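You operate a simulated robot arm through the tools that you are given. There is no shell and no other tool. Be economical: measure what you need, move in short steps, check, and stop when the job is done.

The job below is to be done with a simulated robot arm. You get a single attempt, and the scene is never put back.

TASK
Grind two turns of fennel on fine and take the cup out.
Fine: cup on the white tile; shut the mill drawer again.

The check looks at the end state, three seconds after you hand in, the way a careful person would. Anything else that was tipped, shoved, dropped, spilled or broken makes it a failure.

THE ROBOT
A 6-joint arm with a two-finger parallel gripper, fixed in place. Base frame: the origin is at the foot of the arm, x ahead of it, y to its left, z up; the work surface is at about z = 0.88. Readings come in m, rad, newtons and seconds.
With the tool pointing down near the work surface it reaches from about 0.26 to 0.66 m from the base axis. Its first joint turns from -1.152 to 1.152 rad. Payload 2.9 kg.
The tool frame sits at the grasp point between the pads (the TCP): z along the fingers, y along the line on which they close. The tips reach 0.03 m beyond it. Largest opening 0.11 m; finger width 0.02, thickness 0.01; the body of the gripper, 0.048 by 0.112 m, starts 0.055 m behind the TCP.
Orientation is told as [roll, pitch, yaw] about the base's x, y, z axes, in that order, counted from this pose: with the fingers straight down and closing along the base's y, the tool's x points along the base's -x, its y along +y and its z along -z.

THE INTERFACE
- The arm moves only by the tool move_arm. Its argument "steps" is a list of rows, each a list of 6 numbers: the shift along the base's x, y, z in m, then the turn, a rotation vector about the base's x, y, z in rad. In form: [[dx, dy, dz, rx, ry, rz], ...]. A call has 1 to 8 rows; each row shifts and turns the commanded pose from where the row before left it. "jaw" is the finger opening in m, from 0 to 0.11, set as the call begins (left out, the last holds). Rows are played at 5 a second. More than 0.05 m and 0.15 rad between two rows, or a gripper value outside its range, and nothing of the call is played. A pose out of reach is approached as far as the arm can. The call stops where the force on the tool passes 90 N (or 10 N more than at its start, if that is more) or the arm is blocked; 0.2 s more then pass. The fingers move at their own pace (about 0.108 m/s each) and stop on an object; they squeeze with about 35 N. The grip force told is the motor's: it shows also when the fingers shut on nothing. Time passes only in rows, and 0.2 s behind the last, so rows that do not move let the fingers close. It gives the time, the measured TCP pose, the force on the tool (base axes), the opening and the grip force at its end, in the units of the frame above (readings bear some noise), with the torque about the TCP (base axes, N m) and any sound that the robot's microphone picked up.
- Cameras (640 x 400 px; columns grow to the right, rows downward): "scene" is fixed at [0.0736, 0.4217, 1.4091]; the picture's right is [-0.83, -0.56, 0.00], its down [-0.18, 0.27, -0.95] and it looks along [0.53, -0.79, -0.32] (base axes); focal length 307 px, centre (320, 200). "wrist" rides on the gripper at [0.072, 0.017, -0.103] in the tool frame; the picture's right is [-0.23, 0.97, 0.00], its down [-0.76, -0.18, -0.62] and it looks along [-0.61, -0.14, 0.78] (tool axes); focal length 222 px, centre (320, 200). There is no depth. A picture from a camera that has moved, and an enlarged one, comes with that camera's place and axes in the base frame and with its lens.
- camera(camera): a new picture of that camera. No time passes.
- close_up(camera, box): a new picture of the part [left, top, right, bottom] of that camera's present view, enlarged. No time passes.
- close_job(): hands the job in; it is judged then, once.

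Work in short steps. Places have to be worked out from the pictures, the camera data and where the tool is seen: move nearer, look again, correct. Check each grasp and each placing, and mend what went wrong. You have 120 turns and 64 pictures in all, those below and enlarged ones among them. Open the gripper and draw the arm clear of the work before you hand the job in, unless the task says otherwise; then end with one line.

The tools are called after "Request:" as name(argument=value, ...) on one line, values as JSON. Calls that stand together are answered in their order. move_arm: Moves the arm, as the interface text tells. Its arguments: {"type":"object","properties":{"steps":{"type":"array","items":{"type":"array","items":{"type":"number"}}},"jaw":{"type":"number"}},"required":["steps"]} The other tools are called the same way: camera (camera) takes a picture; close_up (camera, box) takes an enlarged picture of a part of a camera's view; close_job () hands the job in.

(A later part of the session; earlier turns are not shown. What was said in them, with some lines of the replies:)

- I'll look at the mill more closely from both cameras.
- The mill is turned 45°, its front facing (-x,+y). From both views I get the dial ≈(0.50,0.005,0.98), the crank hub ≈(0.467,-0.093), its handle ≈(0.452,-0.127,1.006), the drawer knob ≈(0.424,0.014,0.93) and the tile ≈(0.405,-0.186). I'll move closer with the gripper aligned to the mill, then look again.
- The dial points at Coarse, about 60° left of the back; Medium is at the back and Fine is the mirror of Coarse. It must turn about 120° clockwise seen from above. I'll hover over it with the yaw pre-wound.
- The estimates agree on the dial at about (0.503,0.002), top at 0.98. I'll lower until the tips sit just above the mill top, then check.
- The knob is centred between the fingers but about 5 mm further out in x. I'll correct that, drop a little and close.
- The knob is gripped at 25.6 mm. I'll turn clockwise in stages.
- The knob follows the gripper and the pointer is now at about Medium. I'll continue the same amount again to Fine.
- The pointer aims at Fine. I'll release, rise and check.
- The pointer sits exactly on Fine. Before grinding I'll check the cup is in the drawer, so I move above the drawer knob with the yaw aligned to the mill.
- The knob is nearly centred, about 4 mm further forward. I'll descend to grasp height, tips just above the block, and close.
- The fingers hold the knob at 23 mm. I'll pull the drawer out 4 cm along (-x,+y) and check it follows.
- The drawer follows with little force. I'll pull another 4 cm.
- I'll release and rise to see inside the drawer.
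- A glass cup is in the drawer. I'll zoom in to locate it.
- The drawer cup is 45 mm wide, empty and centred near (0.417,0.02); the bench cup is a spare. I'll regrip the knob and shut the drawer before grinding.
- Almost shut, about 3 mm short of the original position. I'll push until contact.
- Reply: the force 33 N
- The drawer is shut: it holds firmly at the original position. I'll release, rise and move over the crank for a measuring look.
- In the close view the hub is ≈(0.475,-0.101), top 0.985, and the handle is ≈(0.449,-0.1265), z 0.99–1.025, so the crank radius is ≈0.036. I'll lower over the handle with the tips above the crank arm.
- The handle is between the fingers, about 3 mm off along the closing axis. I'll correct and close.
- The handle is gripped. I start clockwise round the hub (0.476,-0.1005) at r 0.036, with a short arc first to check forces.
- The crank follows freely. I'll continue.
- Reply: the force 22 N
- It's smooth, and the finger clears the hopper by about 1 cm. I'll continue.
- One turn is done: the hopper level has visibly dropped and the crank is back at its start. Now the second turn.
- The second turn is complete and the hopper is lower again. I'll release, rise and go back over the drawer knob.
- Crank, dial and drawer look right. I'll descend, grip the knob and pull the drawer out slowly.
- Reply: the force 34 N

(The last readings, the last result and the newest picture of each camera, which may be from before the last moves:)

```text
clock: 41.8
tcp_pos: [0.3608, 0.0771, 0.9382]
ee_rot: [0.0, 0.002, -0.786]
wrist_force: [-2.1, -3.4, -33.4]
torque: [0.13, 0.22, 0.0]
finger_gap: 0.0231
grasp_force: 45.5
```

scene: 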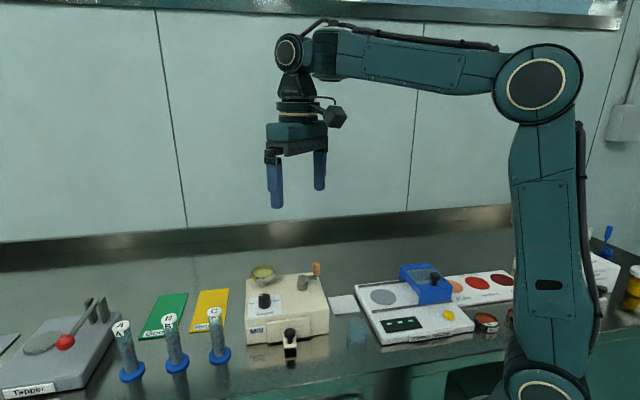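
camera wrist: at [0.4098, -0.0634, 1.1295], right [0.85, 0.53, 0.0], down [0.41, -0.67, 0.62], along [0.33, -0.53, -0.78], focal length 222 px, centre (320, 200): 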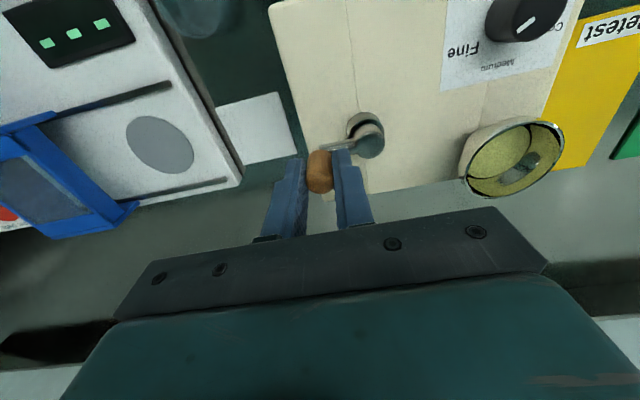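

The drawer is out. I'll release gently, rise and look at the cup.

Request:
move_arm(steps=[[0, 0, 0, 0, 0, 0], [0, 0, 0, 0, 0, 0], [0, 0, 0.04, 0, 0, 0], [0, 0, 0.05, 0, 0, 0], [0.005, -0.005, 0.04, 0, 0, 0]], jaw=0.06)

Request:
close_up(camera="wrist", box=[250, 60, 410, 200])

Request:
close_up(camera="scene", box=[250, 290, 360, 390])

```text
clock: 43.0
tcp_pos: [0.3665, 0.0716, 1.0697]
ee_rot: [0.001, 0.0, -0.786]
wrist_force: [0.2, 0.5, -0.2]
torque: [-0.01, 0.0, -0.02]
finger_gap: 0.0601
grasp_force: 0.0
```

```text
2.86 times, centred on (330, 130) of wrist
camera zoom: at [0.3258, 0.1354, 1.1714], right [0.85, 0.53, 0.0], down [0.41, -0.66, 0.62], along [0.33, -0.53, -0.78], focal length 635 px, centre (291, 400)
```

zoom: 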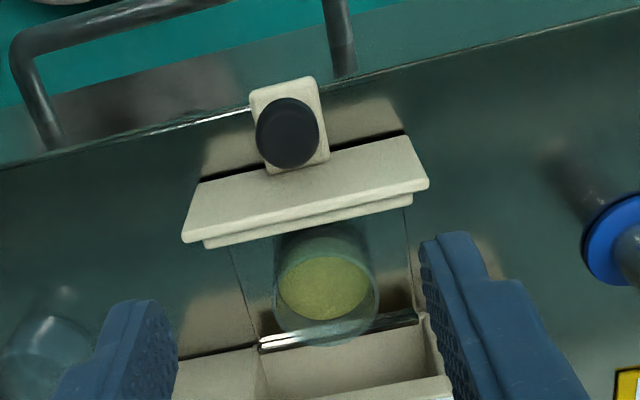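

```text
4.00 times, centred on (305, 340) of scene
camera zoom: at [0.0736, 0.4217, 1.4091], right [-0.83, -0.56, 0.0], down [-0.18, 0.27, -0.95], along [0.53, -0.79, -0.32], focal length 1229 px, centre (380, -360)
```

zoom: 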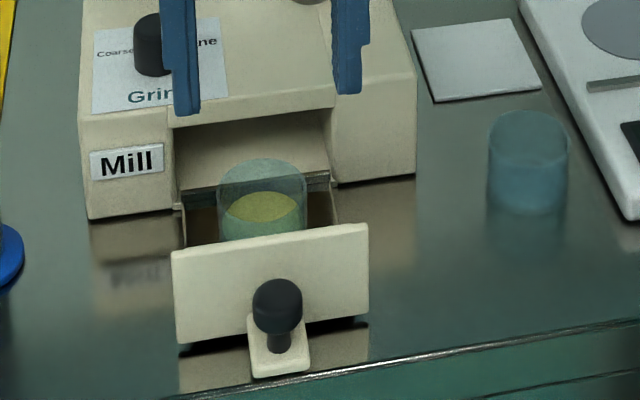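

The drawer cup now holds the ground fennel. I place it at ≈(0.411,0.0265), rim ≈0.936, 45 mm wide and centred in the tray. I'll hover above with a 56 mm opening.

Request:
move_arm(steps=[[0.022, -0.0225, 0, 0, 0, 0], [0.0225, -0.0225, 0, 0, 0, 0], [0, 0, -0.04, 0, 0, 0], [0, 0, -0.025, 0, 0, 0]], jaw=0.057)

Request:
close_up(camera="wrist", box=[240, 80, 400, 220])

Request:
close_up(camera="scene", box=[250, 270, 360, 370])

```text
clock: 44.0
tcp_pos: [0.412, 0.0286, 1.0037]
ee_rot: [0.0, 0.0, -0.785]
wrist_force: [-0.1, -0.5, -0.1]
torque: [-0.05, -0.02, 0.02]
finger_gap: 0.0568
grasp_force: 0.0
```

```text
2.86 times, centred on (320, 150) of wrist
camera zoom: at [0.37, 0.0908, 1.1055], right [0.85, 0.53, 0.0], down [0.41, -0.66, 0.62], along [0.33, -0.53, -0.78], focal length 635 px, centre (320, 343)
```

zoom: 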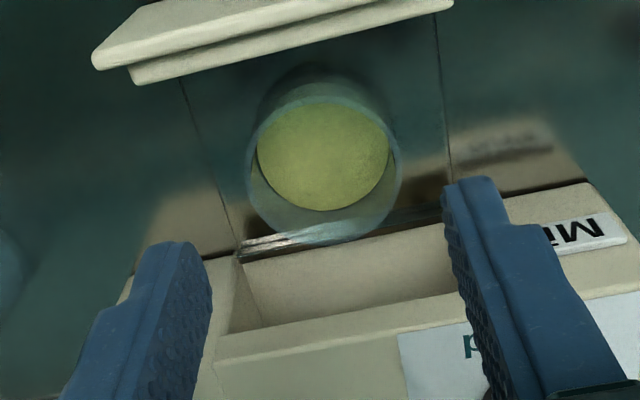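

```text
4.00 times, centred on (305, 320) of scene
camera zoom: at [0.0737, 0.4217, 1.4091], right [-0.83, -0.56, 0.0], down [-0.18, 0.27, -0.95], along [0.53, -0.79, -0.32], focal length 1229 px, centre (380, -280)
```

zoom: 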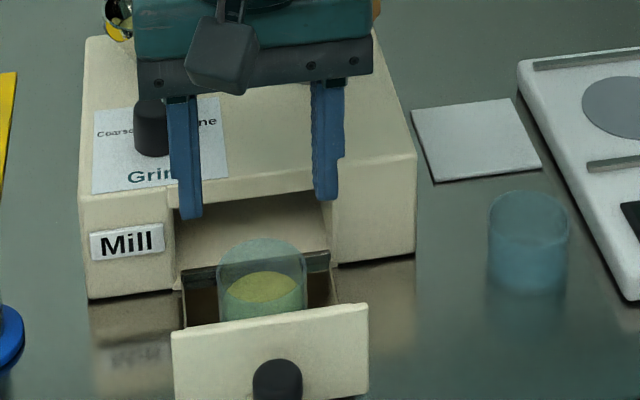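

The cup is centred under the gripper. The tray's wall tops sit at z≈0.91, so I keep the tips just above that (TCP 0.943) and grip the upper part of the cup.

Request:
move_arm(steps=[[-0.001, 0, -0.02, 0, 0, 0], [0, 0, -0.02, 0, 0, 0], [0, 0, -0.02, 0, 0, 0]], jaw=0.055)

Request:
close_up(camera="wrist", box=[240, 80, 400, 220])

Request:
close_up(camera="scene", box=[250, 270, 360, 370])

```text
clock: 44.8
tcp_pos: [0.4102, 0.0285, 0.9433]
ee_rot: [0.0, -0.001, -0.785]
wrist_force: [-0.8, -0.7, -0.2]
torque: [-0.02, 0.02, -0.01]
finger_gap: 0.055
grasp_force: 0.1
```

```text
2.86 times, centred on (320, 150) of wrist
camera zoom: at [0.3688, 0.0909, 1.0453], right [0.85, 0.53, 0.0], down [0.41, -0.66, 0.62], along [0.33, -0.53, -0.78], focal length 635 px, centre (320, 343)
```

zoom: 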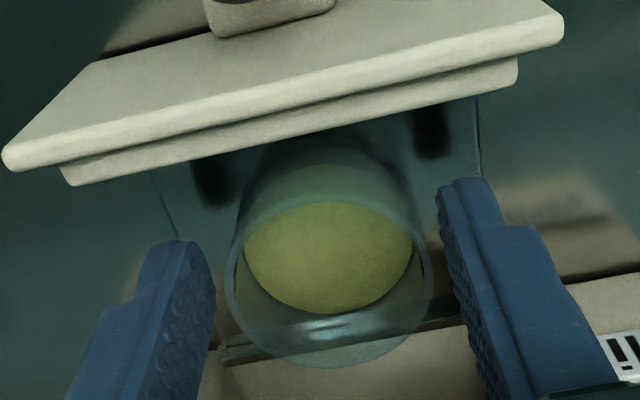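

```text
4.00 times, centred on (305, 320) of scene
camera zoom: at [0.0737, 0.4217, 1.4091], right [-0.83, -0.56, 0.0], down [-0.18, 0.27, -0.95], along [0.53, -0.79, -0.32], focal length 1229 px, centre (380, -280)
```

zoom: 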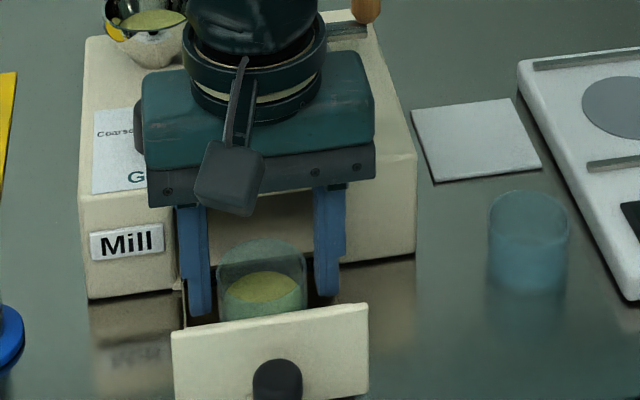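

The cup is centred between the fingers and nothing touches. I'll close on it and lift slightly.

Request:
move_arm(steps=[[0, 0, 0, 0, 0, 0], [0, 0, 0, 0, 0, 0], [0, 0, 0, 0, 0, 0]], jaw=0.035)

Request:
move_arm(steps=[[0, 0, 0.01, 0, 0, 0], [0, 0, 0.02, 0, 0, 0]])

Request:
close_up(camera="scene", box=[250, 270, 360, 370])

```text
clock: 45.6
tcp_pos: [0.4096, 0.0285, 0.9435]
ee_rot: [-0.002, 0.0, -0.785]
wrist_force: [0.5, 1.0, 0.4]
torque: [0.02, -0.01, 0.02]
finger_gap: 0.0464
grasp_force: 35.1
```

```text
clock: 46.2
tcp_pos: [0.4116, 0.0282, 0.9734]
ee_rot: [0.0, 0.001, -0.785]
wrist_force: [-0.2, -0.9, 0.0]
torque: [0.02, 0.01, 0.01]
finger_gap: 0.0468
grasp_force: 34.7
```

```text
4.00 times, centred on (305, 320) of scene
camera zoom: at [0.0737, 0.4217, 1.4091], right [-0.83, -0.56, 0.0], down [-0.18, 0.27, -0.95], along [0.53, -0.79, -0.32], focal length 1229 px, centre (380, -280)
```

zoom: 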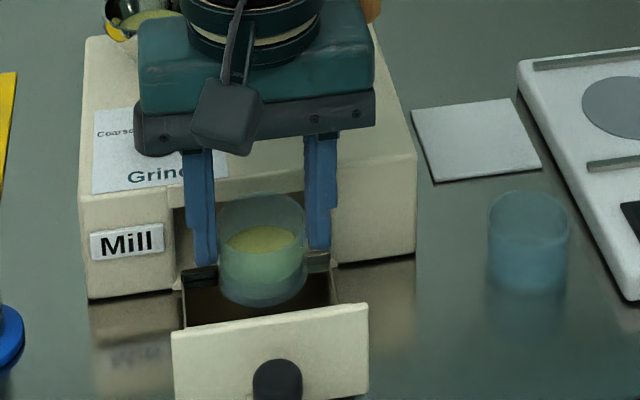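

The cup is securely held and level. I'll lift high over the mill and carry it to above the tile, centre ≈(0.402,-0.182), biased 5 mm away from the crank handle for clearance.

Request:
move_arm(steps=[[0, 0, 0.03, 0, 0, 0], [0, 0, 0.04, 0, 0, 0], [0, 0, 0.04, 0, 0, 0], [0, 0, 0.02, 0, 0, 0]])

Request:
move_arm(steps=[[-0.001, -0.015, 0, 0, 0, 0], [-0.002, -0.03, 0, 0, 0, 0], [-0.002, -0.035, 0, 0, 0, 0], [-0.002, -0.035, 0, 0, 0, 0], [-0.002, -0.035, 0, 0, 0, 0], [-0.002, -0.03, 0, 0, 0, 0], [-0.001, -0.022, 0, 0, 0, 0], [-0.001, -0.0117, 0, 0, 0, 0]])

Request:
move_arm(steps=[[0, 0, -0.03, 0, 0, 0], [0, 0, -0.03, 0, 0, 0], [0, 0, -0.02, 0, 0, 0]])

Request:
camera(camera="wrist")

Request:
close_up(camera="scene", box=[280, 220, 400, 340])

```text
clock: 47.2
tcp_pos: [0.4102, 0.0267, 1.1049]
ee_rot: [0.001, 0.0, -0.786]
wrist_force: [0.2, -0.3, -0.7]
torque: [0.01, 0.03, -0.02]
finger_gap: 0.0466
grasp_force: 35.0
```

```text
clock: 49.0
tcp_pos: [0.3972, -0.1861, 1.1041]
ee_rot: [-0.001, 0.0, -0.786]
wrist_force: [-0.2, 0.3, -0.5]
torque: [0.03, 0.01, 0.01]
finger_gap: 0.0468
grasp_force: 34.5
```

```text
clock: 49.8
tcp_pos: [0.3969, -0.1879, 1.0245]
ee_rot: [0.001, 0.0, -0.786]
wrist_force: [-0.8, 0.5, -0.4]
torque: [-0.01, 0.0, 0.01]
finger_gap: 0.0467
grasp_force: 34.9
```

```text
18 pictures are left
camera wrist: at [0.3561, -0.1235, 1.1262], right [0.85, 0.53, 0.0], down [0.41, -0.66, 0.62], along [0.33, -0.53, -0.78], focal length 222 px, centre (320, 200)
```

wrist: 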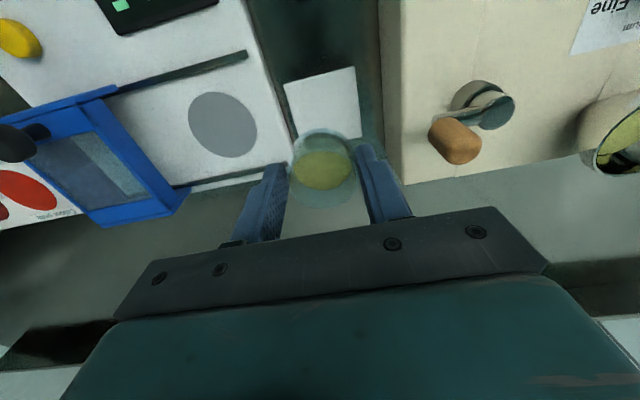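

```text
3.33 times, centred on (340, 280) of scene
camera zoom: at [0.0737, 0.4217, 1.4091], right [-0.83, -0.56, 0.0], down [-0.18, 0.27, -0.95], along [0.53, -0.79, -0.32], focal length 1024 px, centre (253, -67)
```

zoom: 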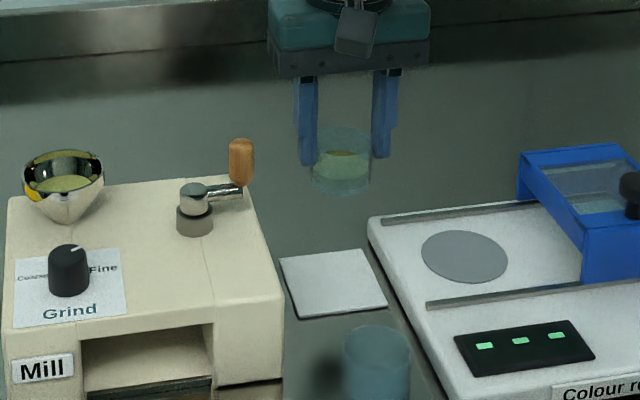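

The tile centre comes out at ≈(0.400,-0.181). I'll nudge +3.5 mm in y, and the handle keeps about 12 mm of clearance. The cup bottom is about 53 mm below the TCP, so I go down to 0.955 and look.

Request:
move_arm(steps=[[0.0007, 0.0035, -0.025, 0, 0, 0], [0, 0, -0.025, 0, 0, 0], [0, 0, -0.02, 0, 0, 0]])

Request:
close_up(camera="scene", box=[280, 220, 400, 340])

Request:
camera(camera="wrist")

```text
clock: 50.6
tcp_pos: [0.3972, -0.1832, 0.9532]
ee_rot: [0.0, 0.0, -0.786]
wrist_force: [0.2, 0.1, -0.7]
torque: [0.03, 0.0, 0.0]
finger_gap: 0.0465
grasp_force: 35.3
```

```text
3.33 times, centred on (340, 280) of scene
camera zoom: at [0.0737, 0.4217, 1.4091], right [-0.83, -0.56, 0.0], down [-0.18, 0.27, -0.95], along [0.53, -0.79, -0.32], focal length 1024 px, centre (253, -67)
```

zoom: 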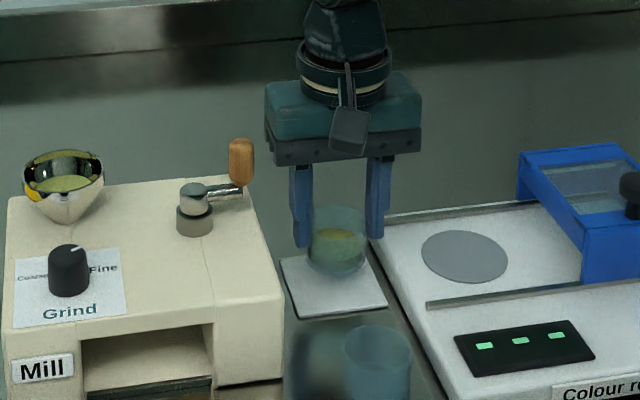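

```text
15 pictures are left
camera wrist: at [0.3567, -0.12, 1.0557], right [0.85, 0.53, 0.0], down [0.41, -0.66, 0.62], along [0.33, -0.53, -0.78], focal length 222 px, centre (320, 200)
```

wrist: 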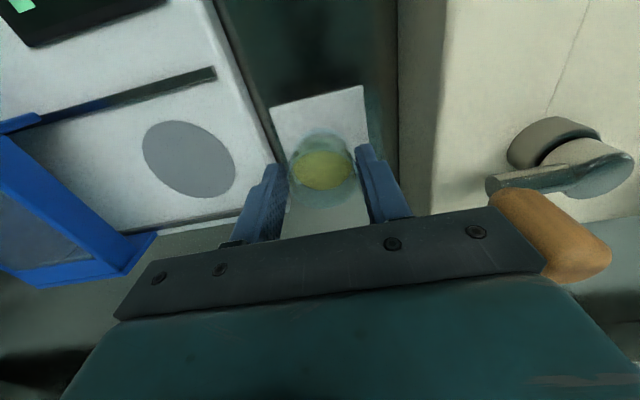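

The fingers pass between the scale edge (u≈0.110) and the crank handle. I'll shift 3 mm toward the tile centre, then lower in small steps watching the force.

Request:
move_arm(steps=[[0.002, 0.002, 0, 0, 0, 0], [0, 0, -0.006, 0, 0, 0], [0, 0, -0.004, 0, 0, 0]])

Request:
close_up(camera="scene", box=[315, 260, 375, 325])

```text
clock: 51.4
tcp_pos: [0.4008, -0.1804, 0.9433]
ee_rot: [0.001, 0.001, -0.785]
wrist_force: [-0.2, 0.5, -0.2]
torque: [-0.01, 0.01, 0.0]
finger_gap: 0.0465
grasp_force: 34.8
```

```text
6.15 times, centred on (345, 292) of scene
camera zoom: at [0.0737, 0.4217, 1.4091], right [-0.83, -0.56, 0.0], down [-0.18, 0.27, -0.95], along [0.53, -0.79, -0.32], focal length 1891 px, centre (166, -369)
```

zoom: 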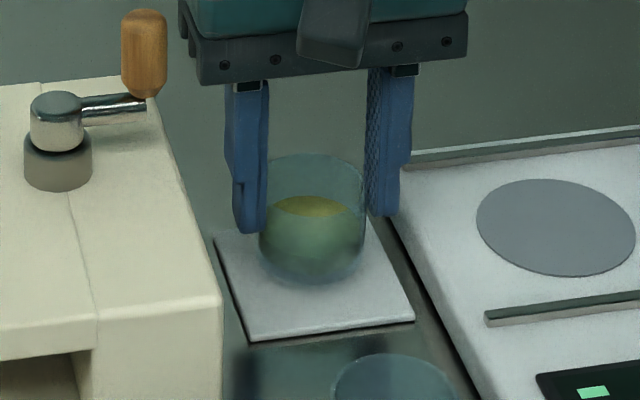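

Clearances look good. I'll lower in 2 mm steps until contact.

Request:
move_arm(steps=[[0, 0, -0.002, 0, 0, 0], [0, 0, -0.002, 0, 0, 0], [0, 0, 0, 0, 0, 0]])

Request:
move_arm(steps=[[0, 0, -0.002, 0, 0, 0], [0, 0, 0, 0, 0, 0]])

```text
clock: 52.2
tcp_pos: [0.4003, -0.18, 0.9407]
ee_rot: [-0.001, 0.001, -0.787]
wrist_force: [-0.1, -0.5, -0.1]
torque: [-0.02, 0.0, 0.0]
finger_gap: 0.0467
grasp_force: 35.1
```

```text
clock: 52.8
tcp_pos: [0.4007, -0.181, 0.9378]
ee_rot: [-0.001, 0.0, -0.785]
wrist_force: [0.6, 0.6, -0.2]
torque: [-0.01, 0.03, -0.03]
finger_gap: 0.0466
grasp_force: 34.9
```

Request:
move_arm(steps=[[0, 0, -0.002, 0, 0, 0], [0, 0, 0, 0, 0, 0]])

Request:
close_up(camera="scene", box=[315, 260, 375, 325])

```text
clock: 53.4
tcp_pos: [0.4007, -0.1802, 0.9366]
ee_rot: [0.0, -0.003, -0.786]
wrist_force: [-0.2, 0.9, 8.3]
torque: [0.04, -0.02, 0.02]
finger_gap: 0.0468
grasp_force: 34.9
```

```text
6.15 times, centred on (345, 292) of scene
camera zoom: at [0.0735, 0.4218, 1.4091], right [-0.83, -0.56, 0.0], down [-0.18, 0.27, -0.95], along [0.53, -0.79, -0.32], focal length 1891 px, centre (166, -369)
```

zoom: 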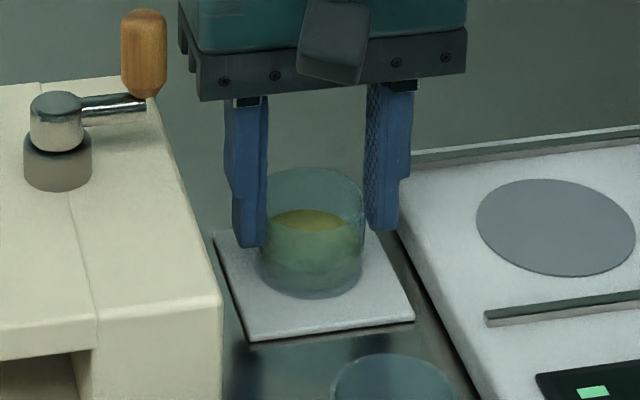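

Contact: 8 N upward, and the cup stands on the tile. I'll open slightly and rise straight up.

Request:
move_arm(steps=[[0, 0, 0, 0, 0, 0], [0, 0, 0, 0, 0, 0], [0, 0, 0.02, 0, 0, 0], [0, 0, 0.03, 0, 0, 0], [0, 0, 0.05, 0, 0, 0], [0, 0, 0.05, 0, 0, 0], [0, 0, 0.02, 0, 0, 0]], jaw=0.054)

Request:
close_up(camera="scene", box=[270, 250, 390, 370])

```text
clock: 55.0
tcp_pos: [0.3973, -0.1807, 1.1076]
ee_rot: [-0.001, 0.0, -0.786]
wrist_force: [-0.4, -0.5, 0.7]
torque: [-0.03, -0.04, 0.01]
finger_gap: 0.0539
grasp_force: 0.0
```

```text
3.33 times, centred on (330, 310) of scene
camera zoom: at [0.0736, 0.4218, 1.4091], right [-0.83, -0.56, 0.0], down [-0.18, 0.27, -0.95], along [0.53, -0.79, -0.32], focal length 1024 px, centre (287, -167)
```

zoom: 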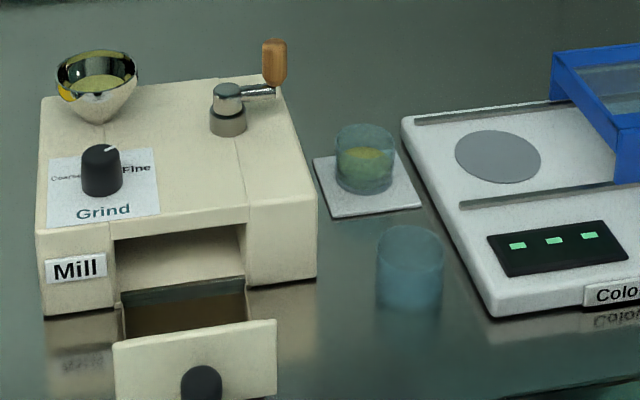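

The cup is upright and centred on the tile. Now back to the drawer knob at ≈(0.361,0.077) to shut the drawer.

Request:
move_arm(steps=[[-0.0054, 0.0368, 0, 0, 0, 0], [-0.0054, 0.0368, 0, 0, 0, 0], [-0.0054, 0.0368, 0, 0, 0, 0], [-0.0054, 0.0368, 0, 0, 0, 0], [-0.0054, 0.0368, 0, 0, 0, 0], [-0.0054, 0.0368, 0, 0, 0, 0], [-0.0054, 0.0368, 0, 0, 0, 0]], jaw=0.05)

Request:
move_arm(steps=[[0, 0, -0.05, 0, 0, 0], [0, 0, -0.05, 0, 0, 0], [0, 0, -0.03, 0, 0, 0]])

Request:
camera(camera="wrist")

```text
clock: 56.6
tcp_pos: [0.3626, 0.0785, 1.1066]
ee_rot: [-0.001, -0.001, -0.784]
wrist_force: [-0.3, 0.0, 0.4]
torque: [-0.03, -0.03, -0.02]
finger_gap: 0.0501
grasp_force: 0.0
```

```text
clock: 57.4
tcp_pos: [0.3622, 0.0776, 0.976]
ee_rot: [0.001, 0.001, -0.785]
wrist_force: [0.7, -0.1, -0.2]
torque: [0.0, -0.02, -0.03]
finger_gap: 0.0499
grasp_force: 0.0
```

```text
11 pictures are left
camera wrist: at [0.3205, 0.1411, 1.078], right [0.85, 0.53, 0.0], down [0.41, -0.66, 0.62], along [0.33, -0.53, -0.78], focal length 222 px, centre (320, 200)
```

wrist: 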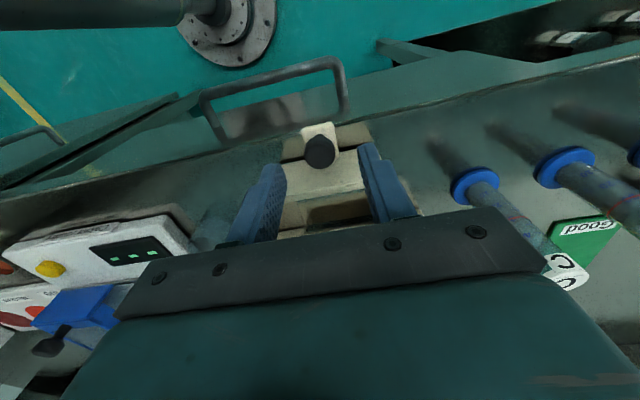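

The knob is centred. I'll lower, grip and push the drawer in.

Request:
move_arm(steps=[[0, 0, -0.02, 0, 0, 0], [0, 0, -0.016, 0, 0, 0]])

Request:
move_arm(steps=[[0, 0, 0, 0, 0, 0], [0, 0, 0, 0, 0, 0], [0.007, -0.007, 0, 0, 0, 0], [0.008, -0.008, 0, 0, 0, 0], [0.008, -0.008, 0, 0, 0, 0], [0.008, -0.008, 0, 0, 0, 0], [0.008, -0.008, 0, 0, 0, 0], [0.008, -0.008, 0, 0, 0, 0]], jaw=0)

Request:
move_arm(steps=[[0.006, -0.006, 0, 0, 0, 0], [0.005, -0.005, 0, 0, 0, 0], [0.003, -0.003, 0, 0, 0, 0], [0, 0, 0, 0, 0, 0]])

```text
clock: 58.0
tcp_pos: [0.3622, 0.078, 0.9389]
ee_rot: [-0.001, 0.0, -0.786]
wrist_force: [-0.2, 0.4, 0.4]
torque: [0.01, 0.02, -0.01]
finger_gap: 0.0499
grasp_force: 0.0
```

```text
clock: 59.8
tcp_pos: [0.4089, 0.031, 0.9389]
ee_rot: [-0.002, 0.001, -0.786]
wrist_force: [-5.0, -4.1, -18.2]
torque: [0.07, 0.2, -0.07]
finger_gap: 0.0234
grasp_force: 45.2
```

```text
clock: 60.8
tcp_pos: [0.4223, 0.0168, 0.9386]
ee_rot: [-0.002, 0.002, -0.786]
wrist_force: [-6.7, -5.3, -20.2]
torque: [0.21, 0.41, 0.01]
finger_gap: 0.0232
grasp_force: 45.0
```

Nearly home. I'll give a last small push until it seats.

Request:
move_arm(steps=[[0.0015, -0.0015, 0, 0, 0, 0], [0.0015, -0.0015, 0, 0, 0, 0], [0, 0, 0, 0, 0, 0]])

```text
clock: 61.6
tcp_pos: [0.4228, 0.0147, 0.9392]
ee_rot: [-0.002, 0.004, -0.779]
wrist_force: [-19.8, 16.1, -8.7]
torque: [0.28, 0.34, 0.0]
finger_gap: 0.0232
grasp_force: 45.0
```

The drawer is seated, pushing back at about 25 N. I'll open, rise straight and draw the arm clear.

Request:
move_arm(steps=[[0, 0, 0, 0, 0, 0], [0, 0, 0, 0, 0, 0], [0, 0, 0.03, 0, 0, 0], [0, 0, 0.04, 0, 0, 0], [0, 0, 0.05, 0, 0, 0], [0, 0, 0.05, 0, 0, 0], [-0.02, 0.02, 0.04, 0, 0, 0], [-0.02, 0.02, 0.04, 0, 0, 0]], jaw=0.05)

Request:
camera(camera="scene")

Request:
close_up(camera="scene", box=[240, 250, 390, 370])

Request:
close_up(camera="wrist", box=[240, 60, 400, 200])

```text
clock: 63.4
tcp_pos: [0.3872, 0.0515, 1.1894]
ee_rot: [0.0, 0.001, -0.784]
wrist_force: [-1.1, -0.3, -0.2]
torque: [0.0, -0.03, -0.01]
finger_gap: 0.0498
grasp_force: 0.0
```

```text
10 pictures are left
```

scene: 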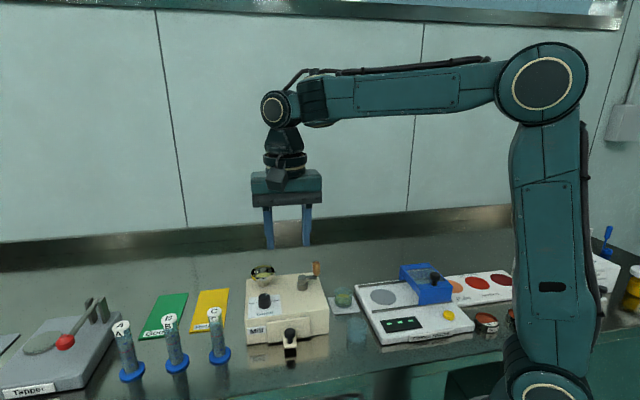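

```text
3.33 times, centred on (315, 310) of scene
camera zoom: at [0.0736, 0.4217, 1.4091], right [-0.83, -0.56, 0.0], down [-0.18, 0.27, -0.95], along [0.53, -0.79, -0.32], focal length 1024 px, centre (337, -167)
```

zoom: 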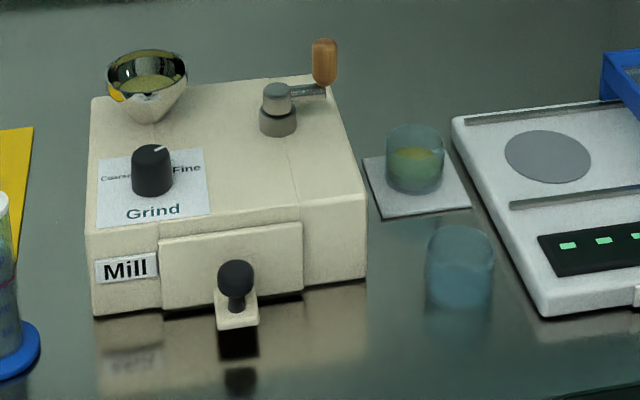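

```text
2.86 times, centred on (320, 130) of wrist
camera zoom: at [0.3448, 0.1158, 1.2917], right [0.85, 0.53, 0.0], down [0.41, -0.66, 0.62], along [0.33, -0.53, -0.78], focal length 635 px, centre (320, 400)
```

zoom: 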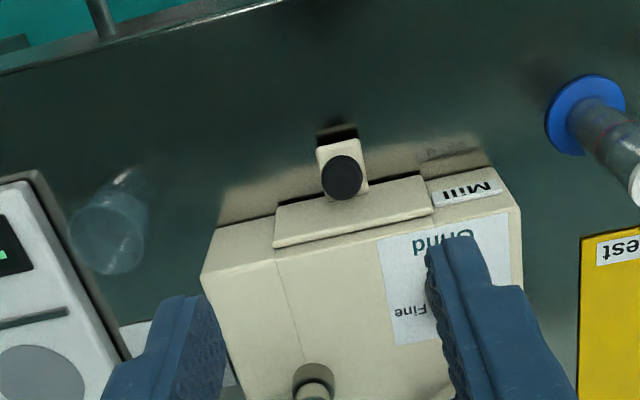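

The drawer is shut, the dial is on Fine, the cup of ground fennel is on the tile, everything else is where it was, and the arm is clear. I'm handing in.

Request:
close_job()

```text
The job is handed in.
```

I set the mill to Fine, ground two full turns of fennel, put the cup on the white tile and shut the drawer; nothing else looked disturbed when I handed in.
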